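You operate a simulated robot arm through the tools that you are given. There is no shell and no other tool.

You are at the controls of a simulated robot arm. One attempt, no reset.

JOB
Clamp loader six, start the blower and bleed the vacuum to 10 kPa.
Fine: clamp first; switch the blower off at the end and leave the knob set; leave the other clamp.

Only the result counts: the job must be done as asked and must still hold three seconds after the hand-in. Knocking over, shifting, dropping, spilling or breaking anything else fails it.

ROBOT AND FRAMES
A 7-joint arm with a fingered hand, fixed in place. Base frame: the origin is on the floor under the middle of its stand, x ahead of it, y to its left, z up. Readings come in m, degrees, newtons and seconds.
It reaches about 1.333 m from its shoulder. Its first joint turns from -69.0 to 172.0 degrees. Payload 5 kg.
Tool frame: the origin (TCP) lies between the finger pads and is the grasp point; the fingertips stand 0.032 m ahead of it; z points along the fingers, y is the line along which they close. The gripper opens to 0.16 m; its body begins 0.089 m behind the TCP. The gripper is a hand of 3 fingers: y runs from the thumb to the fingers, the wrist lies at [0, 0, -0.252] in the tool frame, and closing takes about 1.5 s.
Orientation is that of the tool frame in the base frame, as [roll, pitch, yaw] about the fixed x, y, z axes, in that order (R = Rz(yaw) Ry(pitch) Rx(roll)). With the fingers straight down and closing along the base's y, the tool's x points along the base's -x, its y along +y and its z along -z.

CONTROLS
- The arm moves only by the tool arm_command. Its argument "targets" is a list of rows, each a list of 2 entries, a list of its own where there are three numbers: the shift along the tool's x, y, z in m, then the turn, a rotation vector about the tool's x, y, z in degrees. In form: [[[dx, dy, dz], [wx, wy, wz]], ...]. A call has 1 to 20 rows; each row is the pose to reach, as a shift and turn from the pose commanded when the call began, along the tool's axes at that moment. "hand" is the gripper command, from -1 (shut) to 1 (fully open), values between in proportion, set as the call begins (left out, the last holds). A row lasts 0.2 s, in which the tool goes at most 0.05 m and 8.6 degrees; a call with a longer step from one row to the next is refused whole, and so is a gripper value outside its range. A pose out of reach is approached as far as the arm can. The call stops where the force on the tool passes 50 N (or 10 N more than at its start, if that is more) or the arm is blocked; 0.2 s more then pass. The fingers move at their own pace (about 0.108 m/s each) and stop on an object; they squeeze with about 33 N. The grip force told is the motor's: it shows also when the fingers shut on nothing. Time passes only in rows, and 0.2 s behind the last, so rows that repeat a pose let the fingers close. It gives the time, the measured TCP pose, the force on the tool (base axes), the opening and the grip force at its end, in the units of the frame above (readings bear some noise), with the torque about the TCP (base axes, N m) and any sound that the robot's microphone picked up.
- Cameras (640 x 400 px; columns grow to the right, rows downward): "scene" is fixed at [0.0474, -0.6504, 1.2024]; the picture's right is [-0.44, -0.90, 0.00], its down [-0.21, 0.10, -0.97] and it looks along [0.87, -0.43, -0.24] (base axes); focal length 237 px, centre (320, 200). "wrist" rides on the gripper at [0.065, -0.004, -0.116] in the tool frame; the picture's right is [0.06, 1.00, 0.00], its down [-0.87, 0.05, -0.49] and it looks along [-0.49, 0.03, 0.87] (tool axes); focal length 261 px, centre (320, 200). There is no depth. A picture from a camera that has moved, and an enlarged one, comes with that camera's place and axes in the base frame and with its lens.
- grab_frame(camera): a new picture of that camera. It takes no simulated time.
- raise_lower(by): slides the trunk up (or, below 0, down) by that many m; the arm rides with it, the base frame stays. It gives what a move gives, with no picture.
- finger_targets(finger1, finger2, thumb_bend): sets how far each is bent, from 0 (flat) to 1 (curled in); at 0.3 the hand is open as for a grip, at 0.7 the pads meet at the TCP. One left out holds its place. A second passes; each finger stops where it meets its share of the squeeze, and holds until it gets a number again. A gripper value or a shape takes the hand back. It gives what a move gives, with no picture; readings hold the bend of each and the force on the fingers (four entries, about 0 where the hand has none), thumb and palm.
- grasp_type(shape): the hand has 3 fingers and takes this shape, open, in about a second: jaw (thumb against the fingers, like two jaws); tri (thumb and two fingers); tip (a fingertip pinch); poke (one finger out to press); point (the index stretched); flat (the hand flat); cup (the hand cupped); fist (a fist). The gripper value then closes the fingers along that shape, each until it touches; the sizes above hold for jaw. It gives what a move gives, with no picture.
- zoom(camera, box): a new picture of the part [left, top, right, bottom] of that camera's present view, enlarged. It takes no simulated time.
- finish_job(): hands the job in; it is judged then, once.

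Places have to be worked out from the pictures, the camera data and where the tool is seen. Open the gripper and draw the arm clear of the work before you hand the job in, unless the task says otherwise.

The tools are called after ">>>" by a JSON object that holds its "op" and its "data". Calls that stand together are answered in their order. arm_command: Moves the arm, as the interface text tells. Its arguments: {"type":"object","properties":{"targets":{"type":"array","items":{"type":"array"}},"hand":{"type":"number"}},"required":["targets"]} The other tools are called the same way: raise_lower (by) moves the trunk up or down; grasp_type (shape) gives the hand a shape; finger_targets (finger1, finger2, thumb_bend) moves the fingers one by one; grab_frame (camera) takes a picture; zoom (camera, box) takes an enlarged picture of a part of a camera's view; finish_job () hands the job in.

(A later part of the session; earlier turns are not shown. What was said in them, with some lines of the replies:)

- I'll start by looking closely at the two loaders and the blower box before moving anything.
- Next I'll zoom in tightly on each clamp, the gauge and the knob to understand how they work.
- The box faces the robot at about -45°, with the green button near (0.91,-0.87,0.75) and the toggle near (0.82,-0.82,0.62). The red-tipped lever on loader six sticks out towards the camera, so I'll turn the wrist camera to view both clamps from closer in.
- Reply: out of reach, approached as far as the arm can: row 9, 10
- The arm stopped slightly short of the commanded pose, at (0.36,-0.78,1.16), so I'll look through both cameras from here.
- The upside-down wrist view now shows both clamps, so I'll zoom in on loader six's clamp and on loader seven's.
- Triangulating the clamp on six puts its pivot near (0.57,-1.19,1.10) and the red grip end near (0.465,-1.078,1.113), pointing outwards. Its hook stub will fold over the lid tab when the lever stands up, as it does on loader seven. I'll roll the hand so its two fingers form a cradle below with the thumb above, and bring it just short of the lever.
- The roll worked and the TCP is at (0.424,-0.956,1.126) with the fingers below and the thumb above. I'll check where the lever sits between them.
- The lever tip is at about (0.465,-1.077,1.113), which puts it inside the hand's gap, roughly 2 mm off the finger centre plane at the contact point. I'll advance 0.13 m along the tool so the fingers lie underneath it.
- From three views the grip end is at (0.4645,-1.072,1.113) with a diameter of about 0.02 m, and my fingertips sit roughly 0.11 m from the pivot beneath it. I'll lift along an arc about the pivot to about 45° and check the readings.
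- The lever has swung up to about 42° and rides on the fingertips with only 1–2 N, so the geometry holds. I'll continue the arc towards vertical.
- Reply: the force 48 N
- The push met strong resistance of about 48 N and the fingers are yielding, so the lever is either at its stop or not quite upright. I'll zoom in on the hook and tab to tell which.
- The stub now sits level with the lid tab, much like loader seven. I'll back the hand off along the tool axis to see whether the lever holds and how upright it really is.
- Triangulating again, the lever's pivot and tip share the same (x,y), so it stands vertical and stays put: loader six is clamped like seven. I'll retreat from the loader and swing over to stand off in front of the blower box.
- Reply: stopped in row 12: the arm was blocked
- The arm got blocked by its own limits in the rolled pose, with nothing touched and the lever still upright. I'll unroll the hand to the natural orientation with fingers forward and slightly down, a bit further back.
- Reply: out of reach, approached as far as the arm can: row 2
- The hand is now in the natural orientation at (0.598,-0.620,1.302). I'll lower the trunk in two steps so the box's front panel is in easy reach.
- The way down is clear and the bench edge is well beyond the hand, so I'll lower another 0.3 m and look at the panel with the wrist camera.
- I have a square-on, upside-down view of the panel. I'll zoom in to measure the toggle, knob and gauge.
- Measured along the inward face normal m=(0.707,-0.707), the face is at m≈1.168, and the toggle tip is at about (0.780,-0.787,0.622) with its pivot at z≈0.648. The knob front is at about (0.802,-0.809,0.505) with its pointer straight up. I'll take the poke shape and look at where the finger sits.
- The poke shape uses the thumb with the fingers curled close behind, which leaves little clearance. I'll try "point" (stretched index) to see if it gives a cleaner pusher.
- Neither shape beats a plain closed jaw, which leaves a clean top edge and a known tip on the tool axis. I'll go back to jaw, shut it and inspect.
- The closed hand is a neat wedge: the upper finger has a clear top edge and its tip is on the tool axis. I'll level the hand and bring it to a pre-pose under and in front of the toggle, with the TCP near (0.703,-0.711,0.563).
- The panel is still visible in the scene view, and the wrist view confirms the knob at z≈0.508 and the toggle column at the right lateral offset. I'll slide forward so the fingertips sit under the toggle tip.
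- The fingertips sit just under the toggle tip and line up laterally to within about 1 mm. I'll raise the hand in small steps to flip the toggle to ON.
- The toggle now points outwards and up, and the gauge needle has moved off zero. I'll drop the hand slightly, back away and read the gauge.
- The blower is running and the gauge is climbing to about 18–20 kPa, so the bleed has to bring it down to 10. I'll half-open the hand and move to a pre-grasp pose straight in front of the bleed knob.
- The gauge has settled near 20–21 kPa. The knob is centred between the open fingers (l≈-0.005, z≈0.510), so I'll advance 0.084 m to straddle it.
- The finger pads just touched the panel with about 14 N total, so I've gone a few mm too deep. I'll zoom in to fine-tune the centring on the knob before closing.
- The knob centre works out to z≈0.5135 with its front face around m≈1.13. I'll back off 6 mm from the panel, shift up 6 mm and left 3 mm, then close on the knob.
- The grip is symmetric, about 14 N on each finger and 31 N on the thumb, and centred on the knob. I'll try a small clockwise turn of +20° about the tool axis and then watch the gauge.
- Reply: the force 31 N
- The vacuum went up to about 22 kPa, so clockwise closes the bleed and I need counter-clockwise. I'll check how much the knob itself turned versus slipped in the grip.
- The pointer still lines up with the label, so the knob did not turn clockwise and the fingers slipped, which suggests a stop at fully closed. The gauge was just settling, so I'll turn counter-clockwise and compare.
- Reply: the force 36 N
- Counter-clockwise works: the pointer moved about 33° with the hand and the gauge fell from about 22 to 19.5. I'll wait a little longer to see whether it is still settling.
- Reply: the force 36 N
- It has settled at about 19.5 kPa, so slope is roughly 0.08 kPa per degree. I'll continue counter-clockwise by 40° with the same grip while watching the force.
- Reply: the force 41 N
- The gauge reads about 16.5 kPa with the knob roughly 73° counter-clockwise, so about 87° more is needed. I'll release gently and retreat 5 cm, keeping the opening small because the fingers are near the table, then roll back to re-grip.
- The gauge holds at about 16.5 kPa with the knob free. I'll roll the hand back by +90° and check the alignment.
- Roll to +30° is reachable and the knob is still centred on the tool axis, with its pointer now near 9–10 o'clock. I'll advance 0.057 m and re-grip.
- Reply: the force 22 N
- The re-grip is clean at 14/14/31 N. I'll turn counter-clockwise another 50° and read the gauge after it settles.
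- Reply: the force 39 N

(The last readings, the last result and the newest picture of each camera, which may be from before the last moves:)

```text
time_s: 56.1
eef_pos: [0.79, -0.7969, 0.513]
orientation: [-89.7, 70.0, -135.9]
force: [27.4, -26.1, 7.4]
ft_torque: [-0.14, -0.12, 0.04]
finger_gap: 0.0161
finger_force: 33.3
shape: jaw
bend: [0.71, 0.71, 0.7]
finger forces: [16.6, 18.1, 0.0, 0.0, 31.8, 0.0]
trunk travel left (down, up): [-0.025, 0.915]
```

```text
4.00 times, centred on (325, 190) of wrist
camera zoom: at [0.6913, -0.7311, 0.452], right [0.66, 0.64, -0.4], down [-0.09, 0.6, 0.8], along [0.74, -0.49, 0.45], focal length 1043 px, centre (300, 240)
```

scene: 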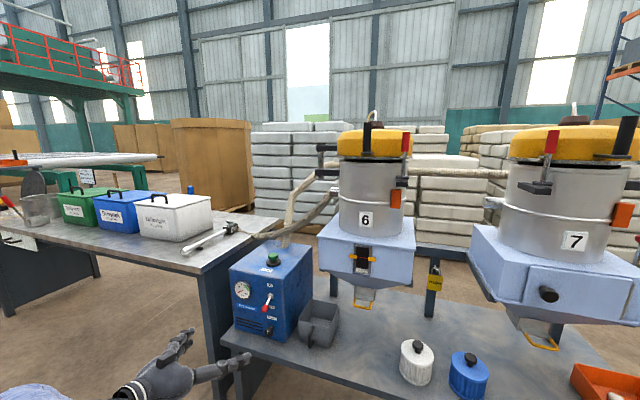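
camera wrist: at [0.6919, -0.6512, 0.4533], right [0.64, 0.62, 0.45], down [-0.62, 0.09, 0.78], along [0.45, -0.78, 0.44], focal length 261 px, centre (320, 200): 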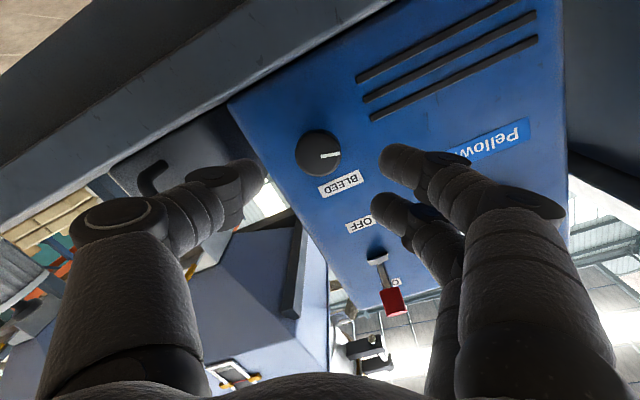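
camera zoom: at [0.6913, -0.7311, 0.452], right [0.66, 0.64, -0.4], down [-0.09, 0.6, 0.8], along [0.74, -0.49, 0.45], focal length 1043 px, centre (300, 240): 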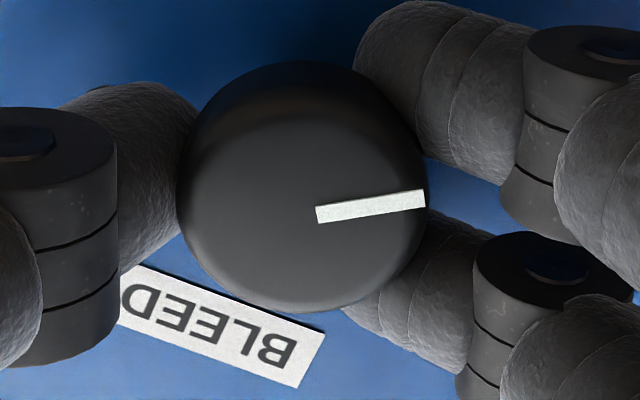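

The gauge reads about 12.6 kPa and the knob is following the hand without slip, so roughly 33° remains. I'll turn 28° more with a 1 mm forward relief for the axial pull, and read again.

>>> {"op": "arm_command", "data": {"targets": [[[0, 0, 0.001], [0, 0, -4]], [[0, 0, 0.001], [0, 0, -8]], [[0, 0, 0.001], [0, 0, -12]], [[0, 0, 0.001], [0, 0, -16]], [[0, 0, 0.001], [0, 0, -20]], [[0, 0, 0.001], [0, 0, -24]], [[0, 0, 0.001], [0, 0, -28]], [[0, 0, 0.001], [0, 0, -28]], [[0, 0, 0.001], [0, 0, -28]], [[0, 0, 0.001], [0, 0, -28]], [[0, 0, 0.001], [0, 0, -28]], [[0, 0, 0.001], [0, 0, -28]], [[0, 0, 0.001], [0, 0, -28]], [[0, 0, 0.001], [0, 0, -28]], [[0, 0, 0.001], [0, 0, -28]], [[0, 0, 0.001], [0, 0, -28]], [[0, 0, 0.001], [0, 0, -28]]]}}

>>> {"op": "zoom", "data": {"camera": "scene", "box": [228, 275, 258, 305]}}

>>> {"op": "zoom", "data": {"camera": "wrist", "box": [270, 140, 380, 240]}}

```text
time_s: 59.7
eef_pos: [0.7903, -0.7974, 0.5147]
orientation: [-89.9, 41.9, -136.0]
force: [17.5, -1.4, 3.5]
ft_torque: [-0.07, -0.1, 0.2]
finger_gap: 0.0157
finger_force: 33.3
shape: jaw
bend: [0.71, 0.71, 0.7]
finger forces: [14.0, 15.5, 0.1, 0.0, 27.7, 0.0]
trunk travel left (down, up): [-0.025, 0.915]
```

```text
13.33 times, centred on (243, 290) of scene
camera zoom: at [0.0474, -0.6504, 1.2024], right [-0.44, -0.9, 0.0], down [-0.21, 0.1, -0.97], along [0.87, -0.43, -0.24], focal length 3160 px, centre (1347, -1000)
```

zoom: 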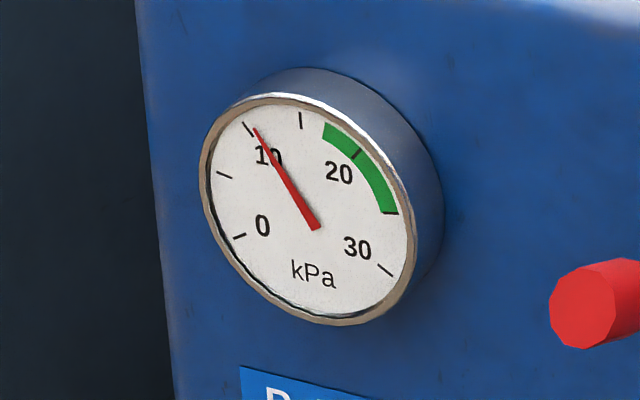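

```text
4.00 times, centred on (325, 190) of wrist
camera zoom: at [0.6738, -0.7493, 0.4716], right [0.45, 0.43, -0.78], down [0.15, 0.83, 0.54], along [0.88, -0.36, 0.31], focal length 1043 px, centre (300, 240)
```

zoom: 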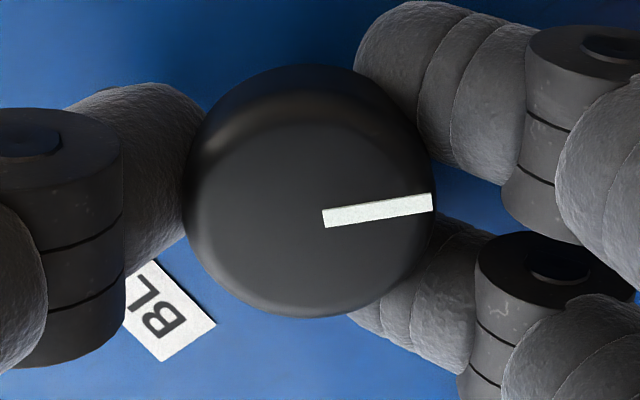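

Fitting the dial geometry (8° per kPa), the needle reads about 10.7 kPa and the knob slope is about 0.073 kPa per degree. I'll turn a further 9.5°, let it settle and zoom in tighter.

>>> {"op": "arm_command", "data": {"targets": [[[0, 0, 0], [0, 0, -3]], [[0, 0, 0], [0, 0, -6]], [[0, 0, 0], [0, 0, -9.5]], [[0, 0, 0], [0, 0, -9.5]], [[0, 0, 0], [0, 0, -9.5]], [[0, 0, 0], [0, 0, -9.5]], [[0, 0, 0], [0, 0, -9.5]], [[0, 0, 0], [0, 0, -9.5]], [[0, 0, 0], [0, 0, -9.5]], [[0, 0, 0], [0, 0, -9.5]], [[0, 0, 0], [0, 0, -9.5]], [[0, 0, 0], [0, 0, -9.5]], [[0, 0, 0], [0, 0, -9.5]], [[0, 0, 0], [0, 0, -9.5]], [[0, 0, 0], [0, 0, -9.5]]]}}

>>> {"op": "zoom", "data": {"camera": "scene", "box": [228, 275, 258, 305]}}

>>> {"op": "zoom", "data": {"camera": "scene", "box": [235, 278, 251, 294]}}

>>> {"op": "grab_frame", "data": {"camera": "wrist"}}

```text
time_s: 62.9
eef_pos: [0.7909, -0.7971, 0.5138]
orientation: [-89.9, 32.5, -135.9]
force: [28.2, -1.5, 2.3]
ft_torque: [-0.07, -0.12, 0.3]
finger_gap: 0.0158
finger_force: 33.1
shape: jaw
bend: [0.71, 0.71, 0.7]
finger forces: [15.7, 19.6, 0.0, 0.0, 28.2, 0.0]
trunk travel left (down, up): [-0.025, 0.915]
```

```text
13.33 times, centred on (243, 290) of scene
camera zoom: at [0.0474, -0.6504, 1.2024], right [-0.44, -0.9, 0.0], down [-0.21, 0.1, -0.97], along [0.87, -0.43, -0.24], focal length 3160 px, centre (1347, -1000)
```

zoom: 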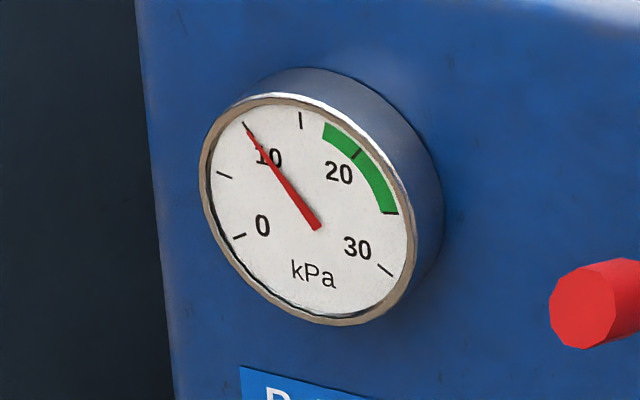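

```text
16.00 times, centred on (243, 286) of scene
camera zoom: at [0.0474, -0.6504, 1.2024], right [-0.44, -0.9, 0.0], down [-0.21, 0.1, -0.97], along [0.87, -0.43, -0.24], focal length 3792 px, centre (1552, -1176)
```

zoom: 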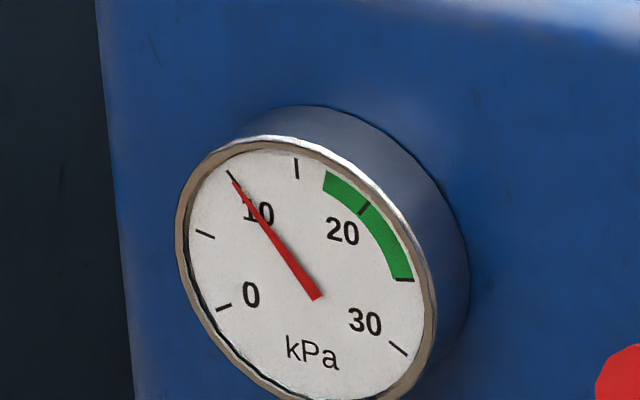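

```text
taken
camera wrist: at [0.6693, -0.7535, 0.4808], right [0.35, 0.33, -0.88], down [0.21, 0.88, 0.42], along [0.91, -0.33, 0.24], focal length 261 px, centre (320, 200)
```

wrist: 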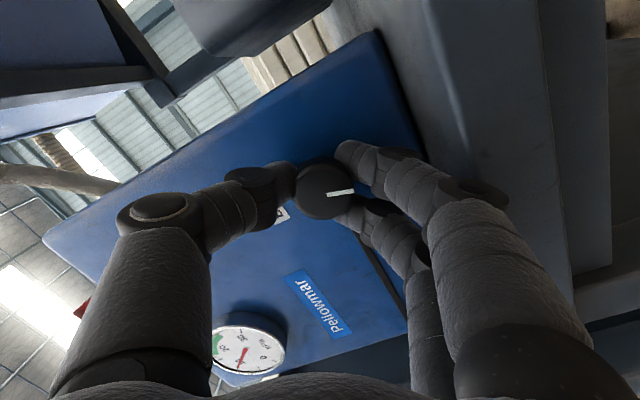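

The needle now lies on the 10 kPa tick. I'll cross-check from the wrist view before releasing the knob.

>>> {"op": "zoom", "data": {"camera": "wrist", "box": [200, 310, 300, 390]}}

```text
5.00 times, centred on (250, 350) of wrist
camera zoom: at [0.6693, -0.7535, 0.4808], right [0.35, 0.33, -0.88], down [0.21, 0.88, 0.42], along [0.91, -0.33, 0.24], focal length 1303 px, centre (670, -550)
```

zoom: 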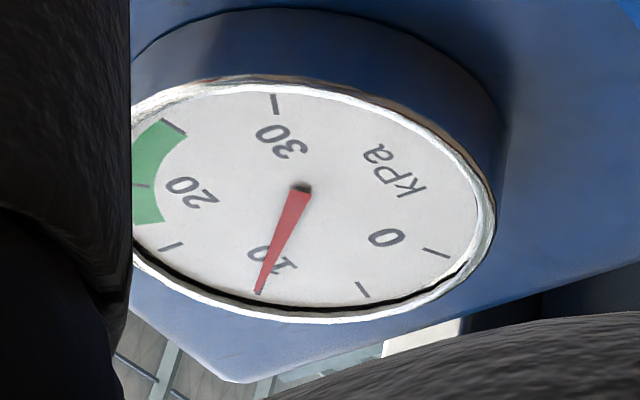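

Both views put the needle exactly on 10 kPa. I'll open the fingers slightly to release the knob, draw straight back, and recheck the gauge.

>>> {"op": "arm_command", "data": {"targets": [[[0, 0, 0], [0, 0, 0]], [[0, 0, 0], [0, 0, 0]], [[0, 0, 0], [0, 0, 0]], [[0, 0, 0], [0, 0, 0]], [[0, 0, -0.02], [0, 0, 0]], [[0, 0, -0.04], [0, 0, 0]], [[0, 0, -0.07], [0, 0, 0]], [[0, 0, -0.1], [0, 0, 0]], [[0, 0, -0.1], [0, 0, 0]], [[0, 0, -0.1], [0, 0, 0]], [[0, 0, -0.1], [0, 0, 0]]], "hand": -0.35}}

>>> {"op": "zoom", "data": {"camera": "scene", "box": [235, 278, 251, 294]}}

>>> {"op": "zoom", "data": {"camera": "scene", "box": [220, 260, 320, 360]}}

>>> {"op": "grab_frame", "data": {"camera": "wrist"}}

```text
time_s: 65.3
eef_pos: [0.7217, -0.7242, 0.5121]
orientation: [-89.9, 32.5, -136.0]
force: [0.3, 0.5, -0.8]
ft_torque: [-0.02, 0.03, -0.01]
finger_gap: 0.0515
finger_force: 0.1
shape: jaw
bend: [0.73, 0.73, 0.7]
finger forces: [0.0, 0.1, 0.1, 0.0, 0.0, 0.0]
trunk travel left (down, up): [-0.025, 0.915]
```

```text
16.00 times, centred on (243, 286) of scene
camera zoom: at [0.0474, -0.6504, 1.2024], right [-0.44, -0.9, 0.0], down [-0.21, 0.1, -0.97], along [0.87, -0.43, -0.24], focal length 3792 px, centre (1552, -1176)
```

zoom: 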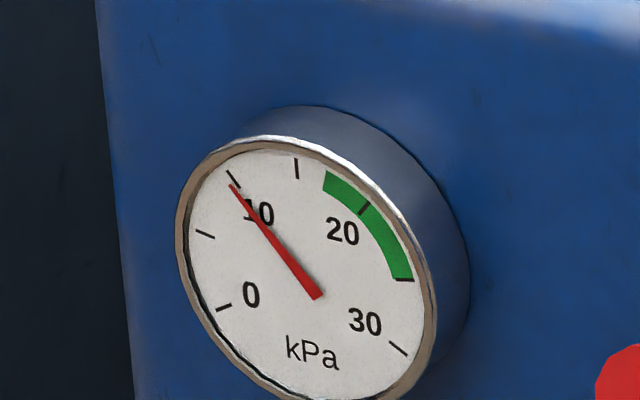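

```text
4.00 times, centred on (270, 310) of scene
camera zoom: at [0.0474, -0.6504, 1.2024], right [-0.44, -0.9, 0.0], down [-0.21, 0.1, -0.97], along [0.87, -0.43, -0.24], focal length 948 px, centre (520, -240)
```

zoom: 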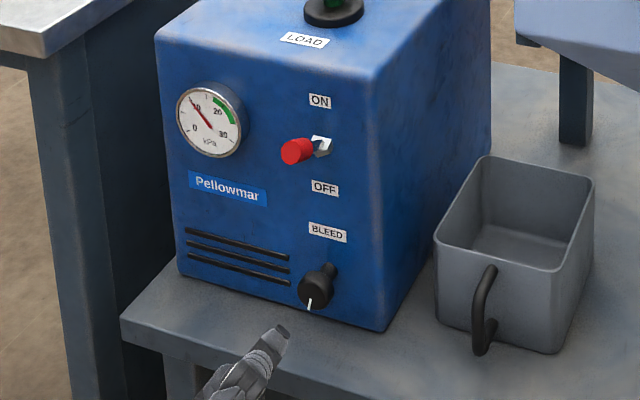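

```text
taken
camera wrist: at [0.6014, -0.6796, 0.4791], right [0.35, 0.33, -0.88], down [0.21, 0.88, 0.42], along [0.91, -0.33, 0.24], focal length 261 px, centre (320, 200)
```

wrist: 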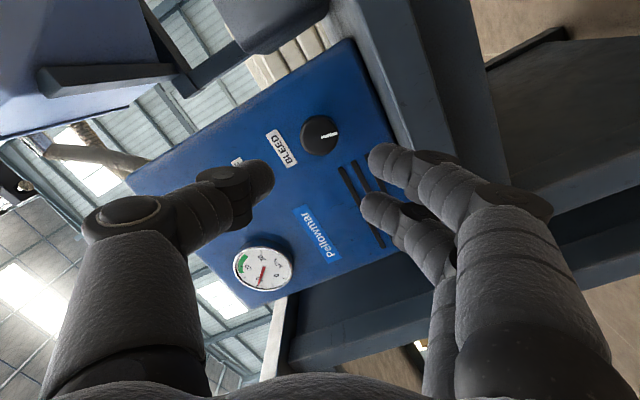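

On release the needle slipped to about 9.6 kPa, so I'd like to trim it back to 10. I'll roll to a neutral angle, re-approach the same knob axis and re-grip.

>>> {"op": "arm_command", "data": {"targets": [[[0, 0, 0], [0, 0, 8]], [[0, 0, 0], [0, 0, 16]], [[0, 0, 0], [0, 0, 24]], [[0, 0, 0], [0, 0, 32]], [[0, 0, 0], [0, 0, 40]], [[0, 0, 0], [0, 0, 48]], [[0, 0, 0], [0, 0, 55]], [[0, 0, 0.03], [0, 0, 55]], [[0, 0, 0.06], [0, 0, 55]], [[0, 0, 0.08], [0, 0, 55]]], "hand": -0.2}}

>>> {"op": "grab_frame", "data": {"camera": "wrist"}}

>>> {"op": "zoom", "data": {"camera": "scene", "box": [235, 278, 251, 294]}}

```text
time_s: 67.5
eef_pos: [0.7751, -0.7829, 0.5158]
orientation: [-87.1, 87.5, -133.1]
force: [-0.4, -1.0, -0.4]
ft_torque: [0.01, 0.01, 0.0]
finger_gap: 0.0634
finger_force: 0.2
shape: jaw
bend: [0.73, 0.73, 0.7]
finger forces: [0.1, 0.0, 0.0, 0.0, 0.1, 0.0]
trunk travel left (down, up): [-0.025, 0.915]
```

```text
taken
camera wrist: at [0.6901, -0.7037, 0.449], right [0.72, 0.69, -0.11], down [-0.28, 0.42, 0.86], along [0.64, -0.59, 0.49], focal length 261 px, centre (320, 200)
```

wrist: 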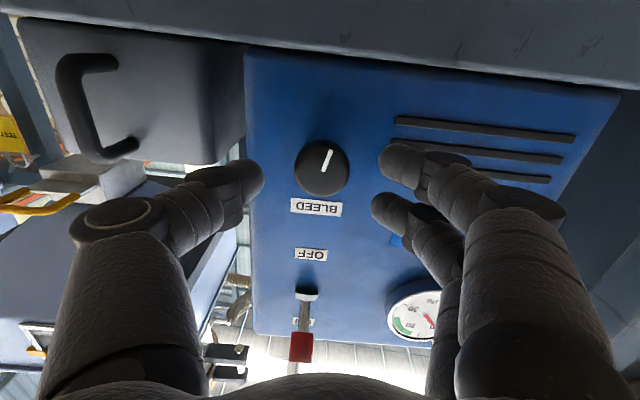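

```text
16.00 times, centred on (243, 286) of scene
camera zoom: at [0.0474, -0.6504, 1.2024], right [-0.44, -0.9, 0.0], down [-0.21, 0.1, -0.97], along [0.87, -0.43, -0.24], focal length 3792 px, centre (1552, -1176)
```

zoom: 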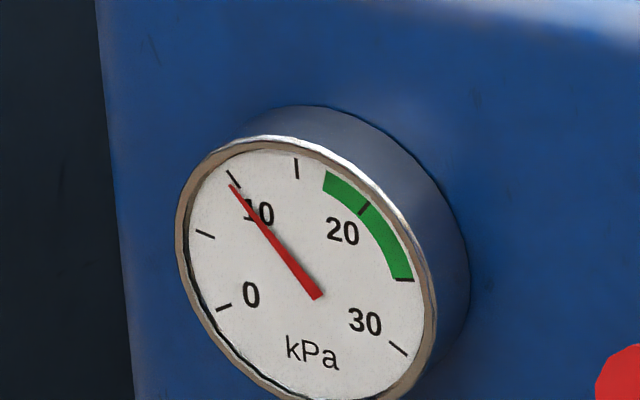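

The reading holds at 9.6 kPa and the knob sits centred between the fingers. I'll advance the last 19 mm, grip, and read again.

>>> {"op": "arm_command", "data": {"targets": [[[0, 0, 0.01], [0, 0, 0]], [[0, 0, 0.018], [0, 0, 0]], [[0, 0, 0.018], [0, 0, 0]]]}}

>>> {"op": "arm_command", "data": {"targets": [[[0, 0, 0], [0, 0, 0]], [[0, 0, 0], [0, 0, 0]], [[0, 0, 0], [0, 0, 0]], [[0, 0, 0], [0, 0, 0]], [[0, 0, 0], [0, 0, 0]], [[0, 0, 0], [0, 0, 0]], [[0, 0, 0], [0, 0, 0]], [[0, 0, 0], [0, 0, 0]], [[0, 0, 0], [0, 0, 0]], [[0, 0, 0], [0, 0, 0]], [[0, 0, 0], [0, 0, 0]]], "hand": -1}}

>>> {"op": "zoom", "data": {"camera": "scene", "box": [235, 278, 251, 294]}}

>>> {"op": "zoom", "data": {"camera": "wrist", "box": [270, 140, 380, 240]}}

```text
time_s: 68.3
eef_pos: [0.7872, -0.7966, 0.5145]
orientation: [-87.2, 87.5, -133.2]
force: [-0.8, -0.3, 0.4]
ft_torque: [-0.01, -0.03, -0.03]
finger_gap: 0.0636
finger_force: 0.2
shape: jaw
bend: [0.73, 0.73, 0.7]
finger forces: [0.0, 0.1, 0.0, 0.0, 0.0, 0.0]
trunk travel left (down, up): [-0.025, 0.915]
```

```text
time_s: 70.7
eef_pos: [0.7874, -0.7959, 0.5148]
orientation: [-87.1, 87.6, -133.3]
force: [10.2, -14.8, 3.3]
ft_torque: [-0.06, -0.06, -0.17]
finger_gap: 0.0209
finger_force: 33.0
shape: jaw
bend: [0.72, 0.72, 0.7]
finger forces: [14.8, 14.5, 0.1, 0.0, 31.3, 0.1]
trunk travel left (down, up): [-0.025, 0.915]
```

```text
16.00 times, centred on (243, 286) of scene
camera zoom: at [0.0474, -0.6504, 1.2024], right [-0.44, -0.9, 0.0], down [-0.21, 0.1, -0.97], along [0.87, -0.43, -0.24], focal length 3792 px, centre (1552, -1176)
```

zoom: 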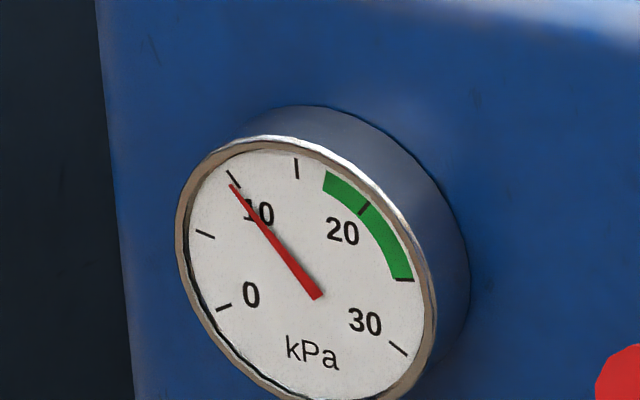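

```text
4.00 times, centred on (325, 190) of wrist
camera zoom: at [0.7024, -0.7179, 0.4476], right [0.72, 0.69, -0.11], down [-0.28, 0.42, 0.86], along [0.64, -0.59, 0.49], focal length 1043 px, centre (300, 240)
```

zoom: 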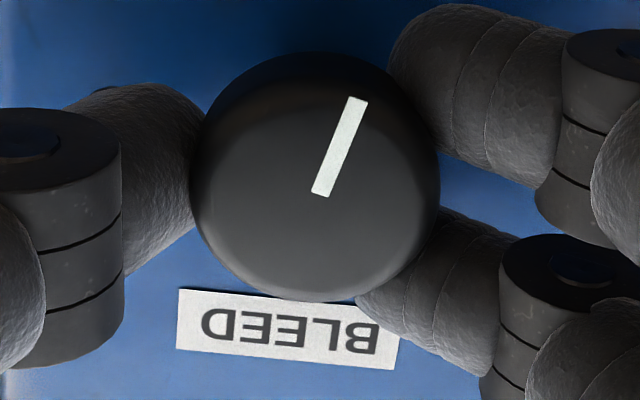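

Gripping did not disturb the setting. I'll trim clockwise by 6° and read the gauge.

>>> {"op": "arm_command", "data": {"targets": [[[0, 0, 0], [0, 0, 2]], [[0, 0, 0], [0, 0, 4]], [[0, 0, 0], [0, 0, 6]], [[0, 0, 0], [0, 0, 6]], [[0, 0, 0], [0, 0, 6]], [[0, 0, 0], [0, 0, 6]], [[0, 0, 0], [0, 0, 6]], [[0, 0, 0], [0, 0, 6]], [[0, 0, 0], [0, 0, 6]], [[0, 0, 0], [0, 0, 6]], [[0, 0, 0], [0, 0, 6]], [[0, 0, 0], [0, 0, 6]], [[0, 0, 0], [0, 0, 6]]]}}

>>> {"op": "zoom", "data": {"camera": "scene", "box": [235, 278, 251, 294]}}

>>> {"op": "zoom", "data": {"camera": "wrist", "box": [270, 140, 380, 240]}}

```text
time_s: 73.5
eef_pos: [0.7876, -0.7973, 0.5131]
orientation: [88.0, 86.6, 41.9]
force: [-0.5, -11.5, 3.6]
ft_torque: [-0.03, -0.05, -0.29]
finger_gap: 0.021
finger_force: 32.4
shape: jaw
bend: [0.72, 0.72, 0.7]
finger forces: [13.7, 13.3, 0.1, 0.1, 34.7, 0.0]
trunk travel left (down, up): [-0.025, 0.915]
```

```text
16.00 times, centred on (243, 286) of scene
camera zoom: at [0.0474, -0.6504, 1.2024], right [-0.44, -0.9, 0.0], down [-0.21, 0.1, -0.97], along [0.87, -0.43, -0.24], focal length 3792 px, centre (1552, -1176)
```

zoom: 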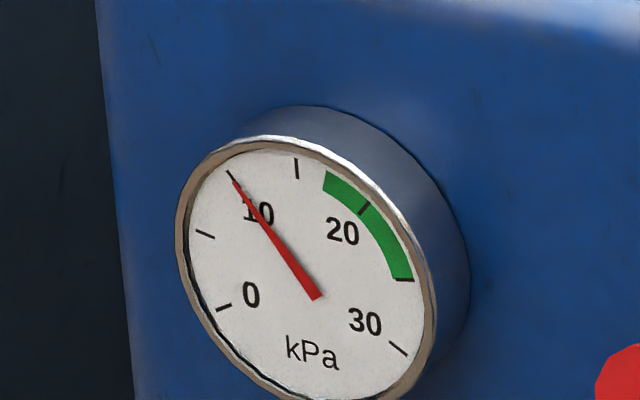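

```text
4.00 times, centred on (325, 190) of wrist
camera zoom: at [0.7079, -0.7132, 0.4471], right [0.72, 0.69, 0.0], down [-0.34, 0.36, 0.87], along [0.6, -0.63, 0.49], focal length 1043 px, centre (300, 240)
```

zoom: 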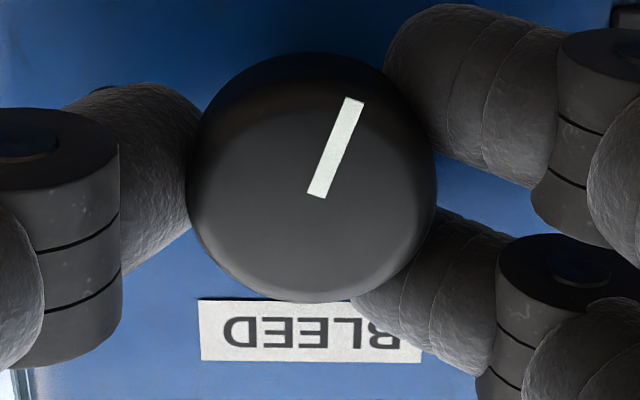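

The needle is back on the 10 tick. I'll release with a modest opening, draw straight back and recheck.

>>> {"op": "arm_command", "data": {"targets": [[[0, 0, 0], [0, 0, 0]], [[0, 0, 0], [0, 0, 0]], [[0, 0, 0], [0, 0, 0]], [[0, 0, 0], [0, 0, 0]], [[0, 0, 0], [0, 0, 0]]], "hand": -0.2}}

>>> {"op": "arm_command", "data": {"targets": [[[0, 0, -0.02], [0, 0, 0]], [[0, 0, -0.04], [0, 0, 0]], [[0, 0, -0.07], [0, 0, 0]], [[0, 0, -0.1], [0, 0, 0]], [[0, 0, -0.1], [0, 0, 0]], [[0, 0, -0.1], [0, 0, 0]], [[0, 0, -0.1], [0, 0, 0]], [[0, 0, -0.1], [0, 0, 0]]]}}

>>> {"op": "zoom", "data": {"camera": "scene", "box": [235, 278, 251, 294]}}

>>> {"op": "grab_frame", "data": {"camera": "wrist"}}

```text
time_s: 74.7
eef_pos: [0.7876, -0.7964, 0.5143]
orientation: [88.1, 86.4, 42.0]
force: [0.4, -0.2, 0.1]
ft_torque: [0.0, 0.01, -0.02]
finger_gap: 0.0633
finger_force: 0.1
shape: jaw
bend: [0.73, 0.73, 0.7]
finger forces: [0.0, 0.1, 0.1, 0.1, 0.0, 0.0]
trunk travel left (down, up): [-0.025, 0.915]
```

```text
time_s: 76.5
eef_pos: [0.7228, -0.7256, 0.5117]
orientation: [87.9, 86.4, 41.8]
force: [-0.2, -0.7, -0.8]
ft_torque: [0.02, -0.01, -0.02]
finger_gap: 0.0638
finger_force: 0.1
shape: jaw
bend: [0.73, 0.73, 0.7]
finger forces: [0.1, 0.0, 0.0, 0.0, 0.0, 0.0]
trunk travel left (down, up): [-0.025, 0.915]
```

```text
16.00 times, centred on (243, 286) of scene
camera zoom: at [0.0474, -0.6504, 1.2024], right [-0.44, -0.9, 0.0], down [-0.21, 0.1, -0.97], along [0.87, -0.43, -0.24], focal length 3792 px, centre (1552, -1176)
```

zoom: 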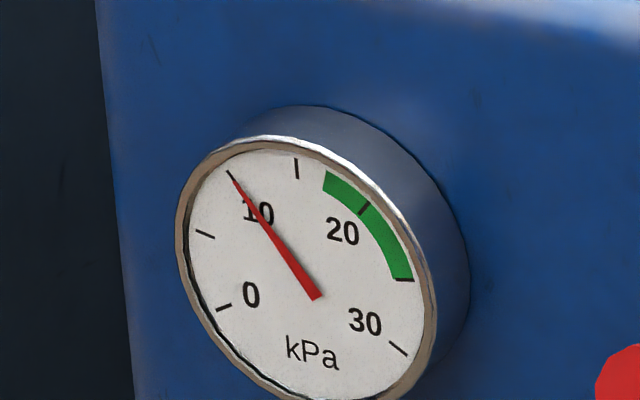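

```text
taken
camera wrist: at [0.6424, -0.642, 0.4452], right [0.72, 0.69, 0.0], down [-0.34, 0.36, 0.87], along [0.6, -0.63, 0.49], focal length 261 px, centre (320, 200)
```

wrist: 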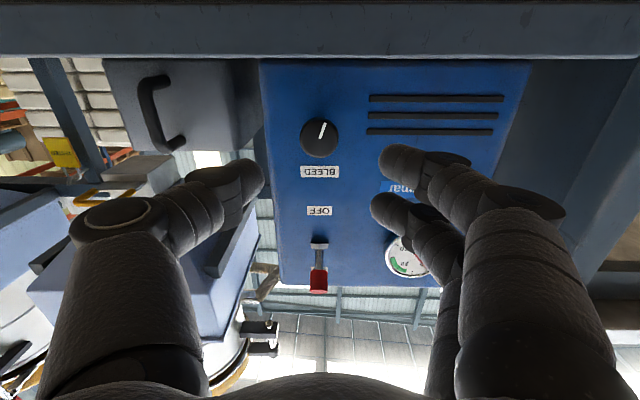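

Released, the needle stays exactly on 10 kPa. Now for switching off: I'll close the hand, rise to z≈0.74 in front of the panel, and move in above the toggle tip.

>>> {"op": "arm_command", "data": {"targets": [[[-0.035, 0.003, -0.01], [0, 0, -0.6]], [[-0.075, 0.006, -0.02], [0, 0, -1.2]], [[-0.115, 0.009, -0.02], [0, 0, -1.8]], [[-0.155, 0.011, -0.02], [0, 0, -2.4]], [[-0.195, 0.014, -0.02], [0, 0, -3]], [[-0.2276, 0.0174, -0.02], [0, 0, -3.6]], [[-0.2276, 0.0174, -0.02], [0, 0, -3.6]], [[-0.2276, 0.0174, -0.02], [0, 0, -3.6]]], "hand": -1}}

>>> {"op": "grab_frame", "data": {"camera": "wrist"}}

>>> {"op": "zoom", "data": {"camera": "scene", "box": [220, 250, 320, 350]}}

```text
time_s: 78.3
eef_pos: [0.7075, -0.7069, 0.7409]
orientation: [-40.2, 89.7, -86.3]
force: [0.2, -0.7, -0.5]
ft_torque: [0.01, 0.0, 0.01]
finger_gap: 0.0001
finger_force: 33.4
shape: jaw
bend: [0.65, 0.65, 0.67]
finger forces: [0.0, 0.1, 0.0, 0.0, 0.1, 0.0]
trunk travel left (down, up): [-0.025, 0.915]
```

```text
taken
camera wrist: at [0.6248, -0.6253, 0.6744], right [0.72, 0.69, -0.06], down [-0.3, 0.39, 0.87], along [0.63, -0.6, 0.49], focal length 261 px, centre (320, 200)
```

wrist: 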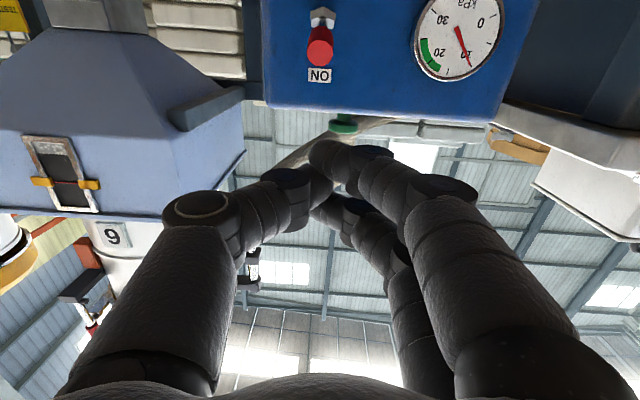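

```text
4.00 times, centred on (270, 300) of scene
camera zoom: at [0.0474, -0.6504, 1.2024], right [-0.44, -0.9, 0.0], down [-0.21, 0.1, -0.97], along [0.87, -0.43, -0.24], focal length 948 px, centre (520, -200)
```

zoom: 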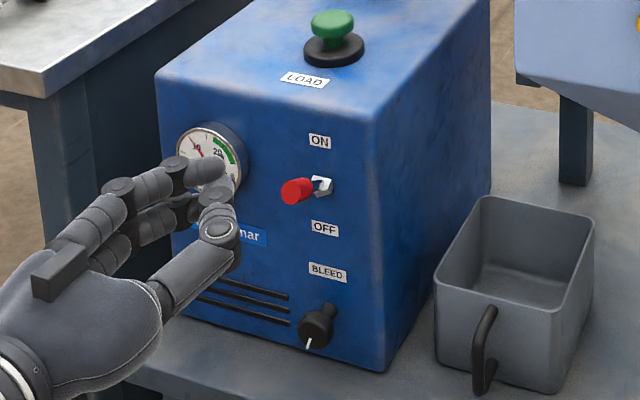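

The hand is above and in front of the toggle, aligned within a couple of mm. I'll slide in over the toggle tip and press it down to OFF.

>>> {"op": "arm_command", "data": {"targets": [[[0, 0.001, 0.035], [0, 0, 0]], [[0, 0.001, 0.07], [0, 0, 0]], [[0, 0.001, 0.099], [0, 0, 0]], [[0.012, 0.001, 0.099], [0, 0, 0]], [[0.024, 0.001, 0.099], [0, 0, 0]], [[0.036, 0.001, 0.099], [0, 0, 0]], [[0.046, 0.001, 0.099], [0, 0, 0]], [[0.056, 0.001, 0.099], [0, 0, 0]], [[0.066, 0.001, 0.099], [0, 0, 0]], [[0.074, 0.001, 0.099], [0, 0, 0]], [[0.08, 0.001, 0.099], [0, 0, 0]]]}}

>>> {"op": "grab_frame", "data": {"camera": "wrist"}}

>>> {"op": "zoom", "data": {"camera": "scene", "box": [220, 250, 320, 350]}}

```text
time_s: 80.7
eef_pos: [0.778, -0.7786, 0.6629]
orientation: [-13.3, 89.7, -59.4]
force: [0.0, 0.4, 4.3]
ft_torque: [-0.08, -0.06, 0.0]
finger_gap: 0.0
finger_force: 33.3
shape: jaw
bend: [0.65, 0.65, 0.67]
finger forces: [0.1, 0.1, 0.1, 0.0, 0.1, 0.0]
trunk travel left (down, up): [-0.025, 0.915]
```

```text
taken
camera wrist: at [0.6955, -0.6975, 0.5966], right [0.72, 0.69, -0.06], down [-0.3, 0.39, 0.87], along [0.63, -0.6, 0.49], focal length 261 px, centre (320, 200)
```

wrist: 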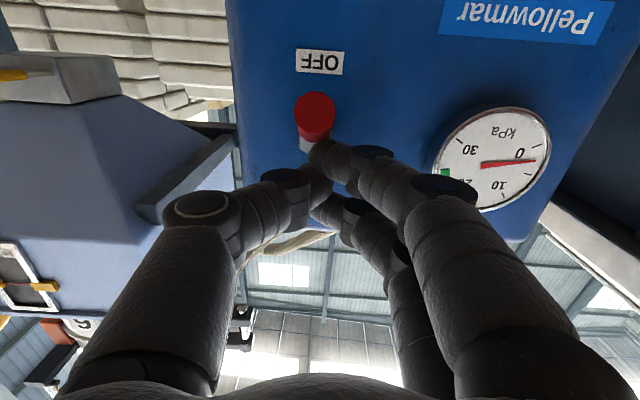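

```text
4.00 times, centred on (270, 300) of scene
camera zoom: at [0.0474, -0.6504, 1.2024], right [-0.44, -0.9, 0.0], down [-0.21, 0.1, -0.97], along [0.87, -0.43, -0.24], focal length 948 px, centre (520, -200)
```

zoom: 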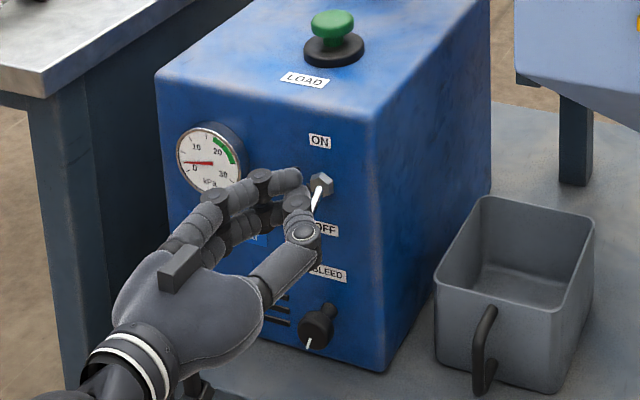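

The toggle snapped to OFF and the gauge is dropping to zero. I'll lift off slightly, back away from the panel and check everything.

>>> {"op": "arm_command", "data": {"targets": [[[-0.01, 0, -0.005], [0, 0, 0]], [[-0.02, 0, -0.03], [0, 0, 0]], [[-0.02, 0, -0.07], [0, 0, 0]], [[-0.02, 0, -0.11], [0, 0, 0]], [[-0.02, 0, -0.15], [0, 0, 0]], [[-0.02, 0, -0.19], [0, 0, 0]], [[-0.02, 0, -0.22], [0, 0, 0]], [[-0.02, 0, -0.22], [0, 0, 0]], [[-0.02, 0, -0.22], [0, 0, 0]]]}}

>>> {"op": "grab_frame", "data": {"camera": "wrist"}}

>>> {"op": "zoom", "data": {"camera": "scene", "box": [220, 250, 320, 350]}}

>>> {"op": "grab_frame", "data": {"camera": "scene"}}

```text
time_s: 82.7
eef_pos: [0.6234, -0.6196, 0.6816]
orientation: [-38.4, 89.7, -84.5]
force: [-0.5, 0.7, -0.7]
ft_torque: [0.01, -0.01, 0.02]
finger_gap: 0.0
finger_force: 33.4
shape: jaw
bend: [0.65, 0.65, 0.67]
finger forces: [0.0, 0.1, 0.0, 0.0, 0.0, 0.0]
trunk travel left (down, up): [-0.025, 0.915]
```

```text
taken
camera wrist: at [0.541, -0.5391, 0.615], right [0.72, 0.69, -0.06], down [-0.3, 0.39, 0.87], along [0.63, -0.6, 0.49], focal length 261 px, centre (320, 200)
```

wrist: 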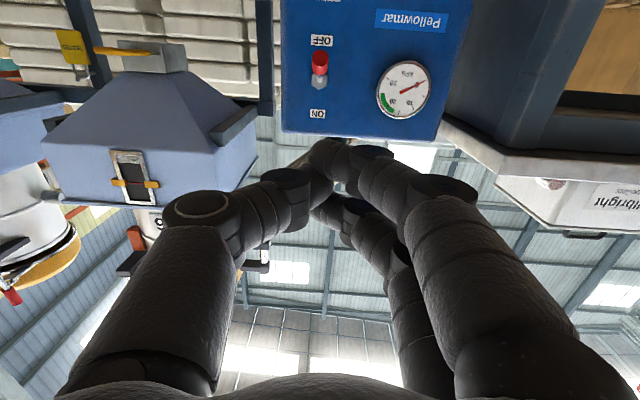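

```text
4.00 times, centred on (270, 300) of scene
camera zoom: at [0.0474, -0.6504, 1.2024], right [-0.44, -0.9, 0.0], down [-0.21, 0.1, -0.97], along [0.87, -0.43, -0.24], focal length 948 px, centre (520, -200)
```

zoom: 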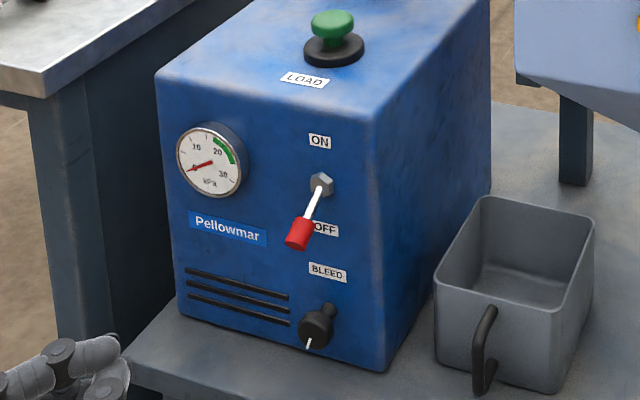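

```text
taken
```

scene: 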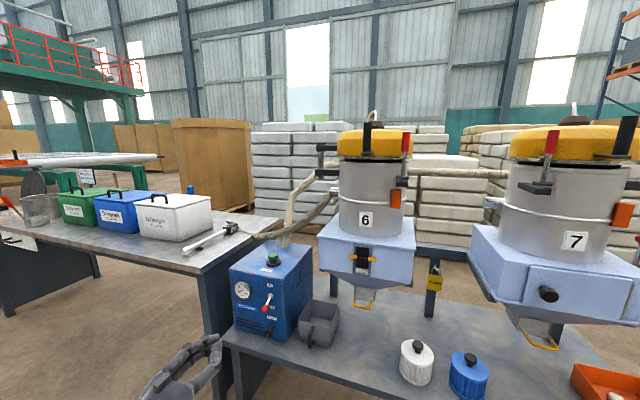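

The switch is OFF, the gauge is at zero, the knob is left set, and both loader levers stand upright. I'll take one last close look at clamp six, open the gripper and draw back a little further.

>>> {"op": "arm_command", "data": {"targets": [[[0, 0, -0.03], [0, 0, 0]], [[0, 0, -0.06], [0, 0, 0]], [[0, 0, -0.06], [0, 0, 0]], [[0, 0, -0.06], [0, 0, 0]], [[0, 0, -0.06], [0, 0, 0]], [[0, 0, -0.06], [0, 0, 0]]], "hand": 1}}

>>> {"op": "zoom", "data": {"camera": "scene", "box": [380, 120, 420, 190]}}

>>> {"op": "zoom", "data": {"camera": "scene", "box": [230, 275, 290, 345]}}

>>> {"op": "zoom", "data": {"camera": "scene", "box": [515, 120, 575, 210]}}

```text
time_s: 84.1
eef_pos: [0.6086, -0.5924, 0.6866]
orientation: [-41.5, 89.9, -87.6]
force: [-0.8, 0.8, -0.2]
ft_torque: [0.0, 0.0, -0.04]
finger_gap: 0.1599
finger_force: 0.0
shape: jaw
bend: [0.3, 0.3, 0.3]
finger forces: [0.0, 0.0, 0.0, 0.1, 0.1, 0.0]
out of reach, approached as far as the arm can: row 2, 3, 4, 5, 6
trunk travel left (down, up): [-0.025, 0.915]
```

```text
5.71 times, centred on (400, 155) of scene
camera zoom: at [0.0474, -0.6504, 1.2024], right [-0.44, -0.9, 0.0], down [-0.21, 0.1, -0.97], along [0.87, -0.43, -0.24], focal length 1354 px, centre (-137, 457)
```

zoom: 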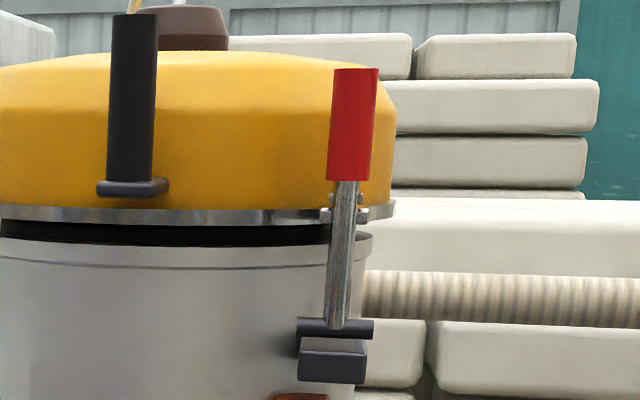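

```text
5.71 times, centred on (260, 310) of scene
camera zoom: at [0.0474, -0.6504, 1.2024], right [-0.44, -0.9, 0.0], down [-0.21, 0.1, -0.97], along [0.87, -0.43, -0.24], focal length 1354 px, centre (663, -429)
```

zoom: 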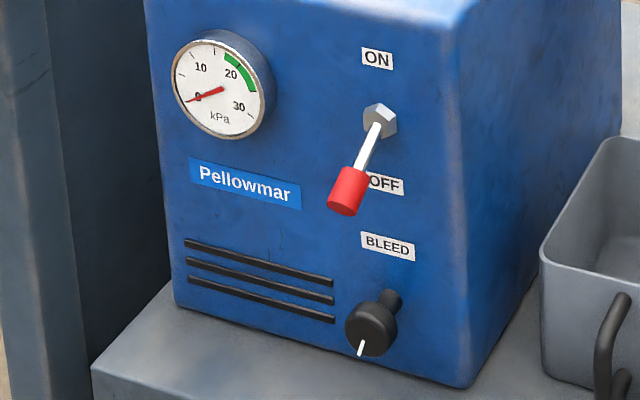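

```text
4.44 times, centred on (545, 165) of scene
camera zoom: at [0.0474, -0.6504, 1.2024], right [-0.44, -0.9, 0.0], down [-0.21, 0.1, -0.97], along [0.87, -0.43, -0.24], focal length 1053 px, centre (-680, 356)
```

zoom: 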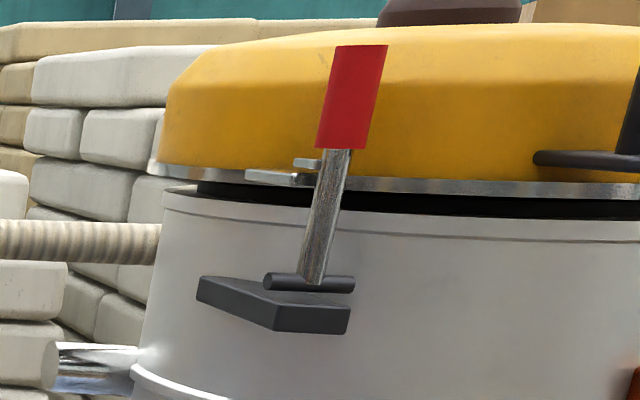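

Clamp six is upright with its hook over the lid tab, the same as seven, which was never touched. The switch is OFF, the gauge is at 0, the bleed knob is left at its 10 kPa setting, and the open hand is clear of the work. I'm handing the job in.

>>> {"op": "finish_job", "data": {}}

```text
The job is handed in.
```

The job is done and handed in, though I haven't had the verdict back:

- **Clamp:** I clamped loader six first. Its lever stands upright with the hook over the lid tab, the same as loader seven, whose clamp I never touched.
- **Blower and bleed:** I started the blower and it settled at about 22 kPa. I then turned the bleed knob counter-clockwise until the needle sat on the 10 kPa mark. Letting go the first time moved it to about 9.6 kPa, so I trimmed it back, and after the second release it stayed on 10.
- **At the end:** The blower is switched off and the gauge reads zero. The knob is left at its 10 kPa setting, and the hand is open and clear of the work.

While I was setting the knob, the fingers briefly pressed on the blower panel with about 14 N. In the last pictures nothing looked shifted.
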